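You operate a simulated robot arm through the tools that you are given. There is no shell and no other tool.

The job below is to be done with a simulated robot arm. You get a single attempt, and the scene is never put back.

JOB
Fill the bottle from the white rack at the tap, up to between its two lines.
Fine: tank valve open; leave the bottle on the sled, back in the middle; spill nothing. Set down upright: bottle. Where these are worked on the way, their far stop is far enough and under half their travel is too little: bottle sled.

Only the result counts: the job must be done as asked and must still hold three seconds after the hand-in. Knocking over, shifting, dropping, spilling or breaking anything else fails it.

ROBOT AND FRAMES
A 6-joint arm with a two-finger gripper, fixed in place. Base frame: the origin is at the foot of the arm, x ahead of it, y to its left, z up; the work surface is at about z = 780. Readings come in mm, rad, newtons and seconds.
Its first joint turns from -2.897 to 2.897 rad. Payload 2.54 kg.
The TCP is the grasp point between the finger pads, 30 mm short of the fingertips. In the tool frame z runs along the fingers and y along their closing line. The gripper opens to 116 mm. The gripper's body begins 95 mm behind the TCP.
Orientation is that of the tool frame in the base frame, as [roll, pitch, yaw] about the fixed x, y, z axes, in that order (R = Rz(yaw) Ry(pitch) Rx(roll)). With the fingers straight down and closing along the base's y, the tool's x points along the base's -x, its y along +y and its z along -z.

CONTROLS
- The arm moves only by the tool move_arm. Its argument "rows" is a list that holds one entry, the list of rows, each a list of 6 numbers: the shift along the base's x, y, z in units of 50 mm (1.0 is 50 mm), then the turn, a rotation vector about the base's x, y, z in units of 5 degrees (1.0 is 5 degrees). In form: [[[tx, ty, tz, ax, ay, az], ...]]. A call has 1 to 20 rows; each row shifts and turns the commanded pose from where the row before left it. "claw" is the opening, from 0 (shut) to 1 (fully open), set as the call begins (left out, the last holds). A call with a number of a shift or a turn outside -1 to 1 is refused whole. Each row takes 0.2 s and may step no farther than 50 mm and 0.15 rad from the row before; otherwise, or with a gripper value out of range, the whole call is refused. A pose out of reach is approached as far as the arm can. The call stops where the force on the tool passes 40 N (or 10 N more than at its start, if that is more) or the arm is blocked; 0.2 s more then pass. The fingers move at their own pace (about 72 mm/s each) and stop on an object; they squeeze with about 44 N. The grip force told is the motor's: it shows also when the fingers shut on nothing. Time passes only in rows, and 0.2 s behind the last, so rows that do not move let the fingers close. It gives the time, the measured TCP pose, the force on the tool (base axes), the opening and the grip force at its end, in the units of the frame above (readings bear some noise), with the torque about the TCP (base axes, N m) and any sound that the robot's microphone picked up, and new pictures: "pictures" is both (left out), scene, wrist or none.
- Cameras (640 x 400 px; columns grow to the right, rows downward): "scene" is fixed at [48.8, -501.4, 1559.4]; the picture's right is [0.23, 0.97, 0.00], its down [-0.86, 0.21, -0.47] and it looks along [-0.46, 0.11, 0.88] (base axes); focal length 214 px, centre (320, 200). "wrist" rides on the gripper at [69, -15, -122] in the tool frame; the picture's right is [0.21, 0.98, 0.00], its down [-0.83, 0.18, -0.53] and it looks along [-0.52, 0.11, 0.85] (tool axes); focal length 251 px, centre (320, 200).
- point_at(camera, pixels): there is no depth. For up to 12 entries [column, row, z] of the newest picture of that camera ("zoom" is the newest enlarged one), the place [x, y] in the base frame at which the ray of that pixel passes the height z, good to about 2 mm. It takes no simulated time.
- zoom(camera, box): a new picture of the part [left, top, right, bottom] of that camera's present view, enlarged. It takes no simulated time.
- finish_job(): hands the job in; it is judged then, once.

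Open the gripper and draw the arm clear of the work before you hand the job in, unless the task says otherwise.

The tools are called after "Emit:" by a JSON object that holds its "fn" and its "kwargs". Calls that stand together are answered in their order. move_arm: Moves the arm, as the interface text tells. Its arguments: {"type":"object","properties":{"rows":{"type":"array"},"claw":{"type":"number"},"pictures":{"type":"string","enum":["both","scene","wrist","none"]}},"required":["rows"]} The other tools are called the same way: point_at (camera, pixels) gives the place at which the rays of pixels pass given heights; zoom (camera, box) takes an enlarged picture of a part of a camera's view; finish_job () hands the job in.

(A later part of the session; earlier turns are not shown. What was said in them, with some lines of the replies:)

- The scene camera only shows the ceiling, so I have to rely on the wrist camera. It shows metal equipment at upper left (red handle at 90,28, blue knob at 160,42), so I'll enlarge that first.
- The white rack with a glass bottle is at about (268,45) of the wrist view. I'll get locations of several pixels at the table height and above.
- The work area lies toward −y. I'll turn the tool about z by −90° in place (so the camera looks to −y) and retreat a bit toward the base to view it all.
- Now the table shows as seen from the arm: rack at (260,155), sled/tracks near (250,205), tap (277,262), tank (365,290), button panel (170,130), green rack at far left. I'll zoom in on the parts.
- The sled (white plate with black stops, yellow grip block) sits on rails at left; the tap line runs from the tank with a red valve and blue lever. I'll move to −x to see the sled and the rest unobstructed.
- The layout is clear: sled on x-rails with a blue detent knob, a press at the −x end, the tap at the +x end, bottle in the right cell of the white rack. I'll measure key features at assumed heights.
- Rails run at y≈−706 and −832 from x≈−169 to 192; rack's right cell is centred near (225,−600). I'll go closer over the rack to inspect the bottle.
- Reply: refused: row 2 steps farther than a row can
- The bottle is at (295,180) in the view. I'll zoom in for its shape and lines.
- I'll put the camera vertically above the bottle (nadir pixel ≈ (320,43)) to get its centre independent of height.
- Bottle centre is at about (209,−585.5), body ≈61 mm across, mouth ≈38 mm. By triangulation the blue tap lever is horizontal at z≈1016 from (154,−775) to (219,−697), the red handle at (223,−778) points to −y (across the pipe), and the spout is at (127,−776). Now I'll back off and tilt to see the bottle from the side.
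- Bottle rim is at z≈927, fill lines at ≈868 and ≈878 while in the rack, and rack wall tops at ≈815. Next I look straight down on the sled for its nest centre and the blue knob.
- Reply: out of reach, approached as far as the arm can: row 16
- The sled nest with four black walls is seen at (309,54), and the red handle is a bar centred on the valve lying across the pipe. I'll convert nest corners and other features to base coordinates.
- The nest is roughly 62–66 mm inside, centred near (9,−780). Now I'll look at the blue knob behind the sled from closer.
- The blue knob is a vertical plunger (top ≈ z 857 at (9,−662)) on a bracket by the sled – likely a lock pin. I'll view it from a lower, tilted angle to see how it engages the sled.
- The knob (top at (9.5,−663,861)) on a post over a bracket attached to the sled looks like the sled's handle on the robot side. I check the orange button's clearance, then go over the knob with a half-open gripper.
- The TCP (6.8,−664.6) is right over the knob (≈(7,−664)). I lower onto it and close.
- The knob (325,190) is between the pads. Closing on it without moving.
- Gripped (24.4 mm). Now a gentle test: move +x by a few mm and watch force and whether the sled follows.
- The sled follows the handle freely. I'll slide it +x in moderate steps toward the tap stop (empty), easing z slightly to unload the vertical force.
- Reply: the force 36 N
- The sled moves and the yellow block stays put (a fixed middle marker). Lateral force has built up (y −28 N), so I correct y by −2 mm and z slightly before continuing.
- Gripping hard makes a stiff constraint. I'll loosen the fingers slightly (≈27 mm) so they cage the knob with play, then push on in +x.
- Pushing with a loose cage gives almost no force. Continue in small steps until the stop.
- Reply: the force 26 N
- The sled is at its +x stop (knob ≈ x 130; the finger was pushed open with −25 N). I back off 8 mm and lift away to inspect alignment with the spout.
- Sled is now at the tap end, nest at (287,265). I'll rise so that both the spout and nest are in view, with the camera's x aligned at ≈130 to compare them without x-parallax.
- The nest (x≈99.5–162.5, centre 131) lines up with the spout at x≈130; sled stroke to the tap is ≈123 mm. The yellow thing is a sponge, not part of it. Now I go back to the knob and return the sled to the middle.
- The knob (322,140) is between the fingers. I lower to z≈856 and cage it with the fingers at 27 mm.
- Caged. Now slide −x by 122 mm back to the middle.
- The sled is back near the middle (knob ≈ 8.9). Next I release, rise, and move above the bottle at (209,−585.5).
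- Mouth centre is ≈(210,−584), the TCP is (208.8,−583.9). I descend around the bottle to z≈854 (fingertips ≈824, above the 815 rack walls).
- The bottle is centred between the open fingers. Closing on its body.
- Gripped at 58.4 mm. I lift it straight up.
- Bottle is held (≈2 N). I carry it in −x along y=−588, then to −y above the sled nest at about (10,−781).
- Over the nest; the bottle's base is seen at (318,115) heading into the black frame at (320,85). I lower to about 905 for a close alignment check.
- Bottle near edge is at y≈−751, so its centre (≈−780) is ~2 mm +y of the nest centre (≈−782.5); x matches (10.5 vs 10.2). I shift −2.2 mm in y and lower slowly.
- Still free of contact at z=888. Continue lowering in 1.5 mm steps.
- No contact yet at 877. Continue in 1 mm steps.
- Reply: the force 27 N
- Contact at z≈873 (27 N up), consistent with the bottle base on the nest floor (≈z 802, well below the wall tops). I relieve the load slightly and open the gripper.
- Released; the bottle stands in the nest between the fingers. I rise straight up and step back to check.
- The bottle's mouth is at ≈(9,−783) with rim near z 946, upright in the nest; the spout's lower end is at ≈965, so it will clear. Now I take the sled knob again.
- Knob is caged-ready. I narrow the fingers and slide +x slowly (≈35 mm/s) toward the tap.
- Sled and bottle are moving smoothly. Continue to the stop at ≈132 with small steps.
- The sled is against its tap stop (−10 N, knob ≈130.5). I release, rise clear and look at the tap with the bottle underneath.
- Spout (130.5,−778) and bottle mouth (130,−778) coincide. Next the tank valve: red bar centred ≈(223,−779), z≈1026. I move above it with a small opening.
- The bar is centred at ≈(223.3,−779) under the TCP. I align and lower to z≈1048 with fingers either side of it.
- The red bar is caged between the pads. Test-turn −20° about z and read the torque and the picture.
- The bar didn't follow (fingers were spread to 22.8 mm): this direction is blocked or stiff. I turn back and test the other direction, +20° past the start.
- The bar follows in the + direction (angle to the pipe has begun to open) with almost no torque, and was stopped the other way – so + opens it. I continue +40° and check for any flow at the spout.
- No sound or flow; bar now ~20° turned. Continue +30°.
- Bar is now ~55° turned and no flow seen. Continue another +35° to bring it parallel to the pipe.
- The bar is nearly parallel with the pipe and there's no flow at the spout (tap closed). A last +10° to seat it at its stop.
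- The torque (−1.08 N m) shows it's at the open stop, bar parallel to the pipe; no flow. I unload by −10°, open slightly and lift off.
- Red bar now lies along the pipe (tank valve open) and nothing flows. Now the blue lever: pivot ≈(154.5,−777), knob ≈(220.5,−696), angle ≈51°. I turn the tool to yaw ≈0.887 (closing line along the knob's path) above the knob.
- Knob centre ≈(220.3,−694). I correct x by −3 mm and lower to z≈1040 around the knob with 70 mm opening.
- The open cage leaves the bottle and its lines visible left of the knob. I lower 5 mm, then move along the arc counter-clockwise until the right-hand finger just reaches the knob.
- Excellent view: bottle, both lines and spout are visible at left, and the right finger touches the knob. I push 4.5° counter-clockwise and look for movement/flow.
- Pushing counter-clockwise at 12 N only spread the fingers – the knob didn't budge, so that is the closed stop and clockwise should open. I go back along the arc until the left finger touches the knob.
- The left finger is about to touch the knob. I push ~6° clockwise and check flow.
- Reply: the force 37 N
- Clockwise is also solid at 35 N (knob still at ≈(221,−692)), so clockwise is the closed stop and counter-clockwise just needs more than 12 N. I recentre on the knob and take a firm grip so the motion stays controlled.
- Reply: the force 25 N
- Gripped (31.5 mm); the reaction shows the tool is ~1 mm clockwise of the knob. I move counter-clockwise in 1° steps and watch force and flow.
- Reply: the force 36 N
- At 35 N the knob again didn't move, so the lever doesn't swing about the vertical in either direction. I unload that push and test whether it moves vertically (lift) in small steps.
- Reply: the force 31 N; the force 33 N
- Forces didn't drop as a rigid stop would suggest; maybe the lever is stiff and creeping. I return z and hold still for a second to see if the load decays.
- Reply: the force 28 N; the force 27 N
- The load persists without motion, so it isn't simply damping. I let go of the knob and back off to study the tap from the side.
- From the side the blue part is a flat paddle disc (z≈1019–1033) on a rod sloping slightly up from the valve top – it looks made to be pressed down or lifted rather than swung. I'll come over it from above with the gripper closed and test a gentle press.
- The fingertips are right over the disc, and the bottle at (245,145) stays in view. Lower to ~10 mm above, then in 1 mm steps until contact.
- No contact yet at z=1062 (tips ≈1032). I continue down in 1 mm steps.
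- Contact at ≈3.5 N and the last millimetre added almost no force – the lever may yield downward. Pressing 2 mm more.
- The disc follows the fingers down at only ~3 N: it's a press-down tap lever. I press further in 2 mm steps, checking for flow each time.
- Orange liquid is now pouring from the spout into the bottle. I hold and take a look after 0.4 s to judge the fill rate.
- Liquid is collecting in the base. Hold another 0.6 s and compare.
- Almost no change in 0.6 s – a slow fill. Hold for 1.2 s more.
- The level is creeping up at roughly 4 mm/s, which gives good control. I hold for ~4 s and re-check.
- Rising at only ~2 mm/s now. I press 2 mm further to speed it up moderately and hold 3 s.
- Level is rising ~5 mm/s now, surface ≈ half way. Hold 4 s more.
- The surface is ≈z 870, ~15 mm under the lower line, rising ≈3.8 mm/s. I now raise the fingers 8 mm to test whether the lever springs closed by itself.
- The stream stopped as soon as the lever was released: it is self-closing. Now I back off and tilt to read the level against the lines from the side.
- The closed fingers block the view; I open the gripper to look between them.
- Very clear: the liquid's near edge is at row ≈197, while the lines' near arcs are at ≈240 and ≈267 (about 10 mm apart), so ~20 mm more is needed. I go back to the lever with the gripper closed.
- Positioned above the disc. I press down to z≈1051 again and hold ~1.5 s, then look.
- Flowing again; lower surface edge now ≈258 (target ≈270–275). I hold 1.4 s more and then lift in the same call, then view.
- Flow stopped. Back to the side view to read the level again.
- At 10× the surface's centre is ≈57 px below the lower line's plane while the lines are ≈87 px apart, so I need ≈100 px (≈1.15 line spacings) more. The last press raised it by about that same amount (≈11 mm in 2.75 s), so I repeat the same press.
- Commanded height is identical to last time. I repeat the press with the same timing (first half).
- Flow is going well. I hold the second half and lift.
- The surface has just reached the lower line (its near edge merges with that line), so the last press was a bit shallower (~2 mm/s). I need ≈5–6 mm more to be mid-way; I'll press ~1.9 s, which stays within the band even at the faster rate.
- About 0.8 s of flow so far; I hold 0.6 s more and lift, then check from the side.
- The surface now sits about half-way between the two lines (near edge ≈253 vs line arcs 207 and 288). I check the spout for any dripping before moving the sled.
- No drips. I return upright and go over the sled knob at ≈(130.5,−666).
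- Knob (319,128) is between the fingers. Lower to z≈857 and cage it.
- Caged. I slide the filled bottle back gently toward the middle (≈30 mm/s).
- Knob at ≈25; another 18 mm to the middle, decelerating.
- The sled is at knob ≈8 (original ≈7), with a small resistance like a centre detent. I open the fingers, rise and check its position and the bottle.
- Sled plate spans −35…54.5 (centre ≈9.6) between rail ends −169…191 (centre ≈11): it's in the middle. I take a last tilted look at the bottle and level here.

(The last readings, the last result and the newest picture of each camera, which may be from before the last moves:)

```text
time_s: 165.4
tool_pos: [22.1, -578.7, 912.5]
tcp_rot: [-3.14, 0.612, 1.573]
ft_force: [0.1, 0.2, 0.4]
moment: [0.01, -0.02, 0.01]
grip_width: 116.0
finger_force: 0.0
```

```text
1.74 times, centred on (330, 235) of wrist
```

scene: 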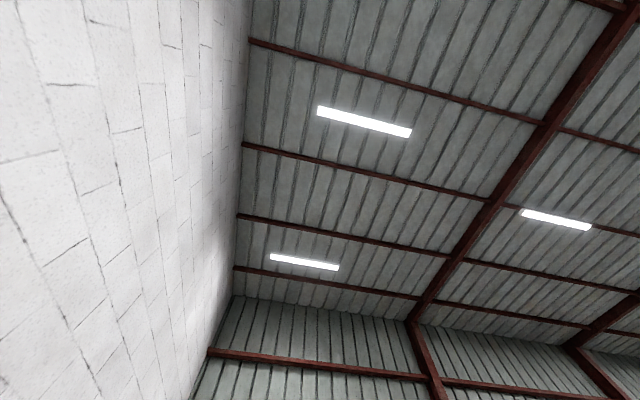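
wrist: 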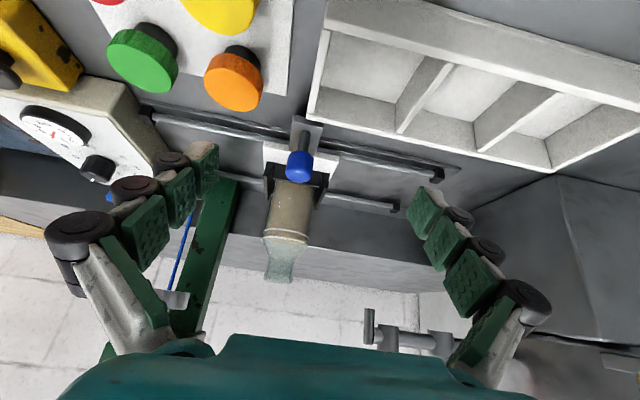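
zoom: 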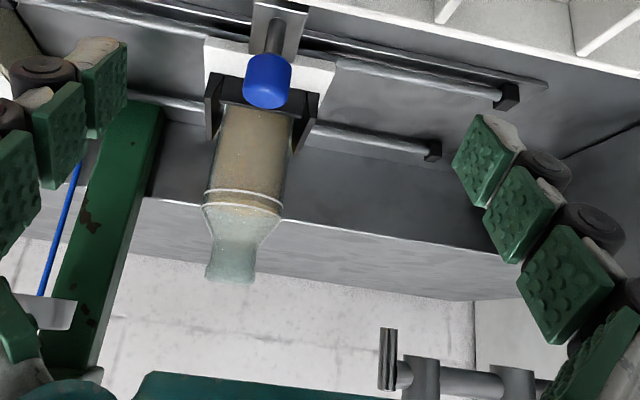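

The level sits mid-way between the lines, bottle upright, nothing spilled. I raise the arm clear with the gripper open before handing in.

Emit:
{"fn": "move_arm", "kwargs": {"rows": [[[0, 0.2, 0.6, 1, 0, 0], [0, 0.3, 0.7, 1, 0, 0], [0, 0.3, 0.7, 1, 0, 0], [0, 0.3, 0.7, 1, 0, 0], [0, 0.3, 0.7, 1, 0, 0], [0, 0.2, 0.7, 1, 0, 0], [0.2, 0.2, 0.7, 1, 0, 0], [0.3, 0.2, 0.5, 0, 0, 0], [0, 0, 0, 0, 0, 0], [0, 0, 0, 0, 0, 0]]], "pictures": "wrist"}}

Emit:
{"fn": "zoom", "kwargs": {"camera": "wrist", "box": [180, 120, 420, 300]}}

```text
time_s: 167.6
tool_pos: [44.0, -479.5, 1179.1]
tcp_rot: [-3.141, 0.0, 1.574]
ft_force: [1.1, 0.1, 0.5]
moment: [0.0, 0.0, -0.02]
grip_width: 116.2
finger_force: 0.0
```

wrist: 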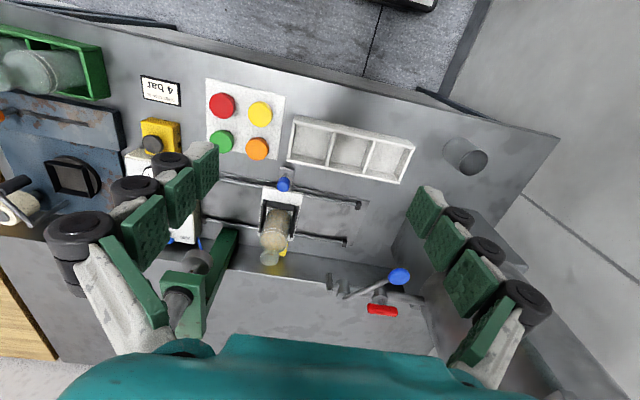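

```text
2.22 times, centred on (300, 210) of wrist
```

zoom: 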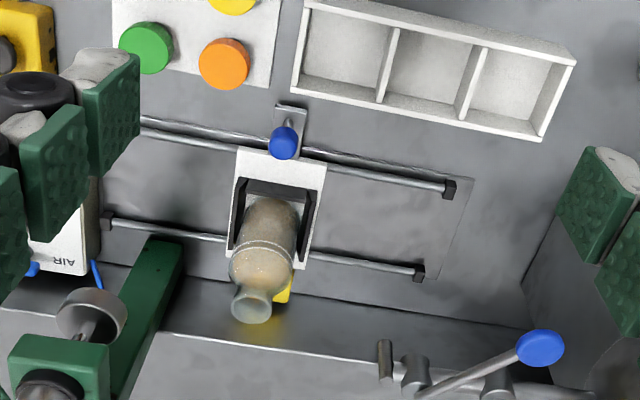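

The arm is clear and the gripper open. The bottle stands filled on the sled in the middle, the tap is closed with no drips, the red bar lies along the pipe, and no puddles show. I hand the job in.

Emit:
{"fn": "finish_job", "kwargs": {}}

```text
The job is handed in.
```

I filled the bottle from the white rack at the tap and handed the job in. The liquid level is about halfway between the two lines.

- **Bottle and sled:** the bottle stands upright in the sled's holder. The sled is back in the middle, about 1–2 mm from the centre of its rails. It was pushed all the way to its stop at the tap for filling.
- **Tank valve:** it was closed at the start. I opened it fully and left it open, taking "Fine: tank valve open" to mean that is acceptable.
- **Tap:** it closes by itself when the lever is released. I saw no drips or spills in the last pictures.
- **Arm:** the gripper is open and the arm is clear of the bench.

While finding out how the tap lever works, I pushed it sideways with up to about 35 N in each direction. It did not move, and it worked normally afterwards when pressed down.
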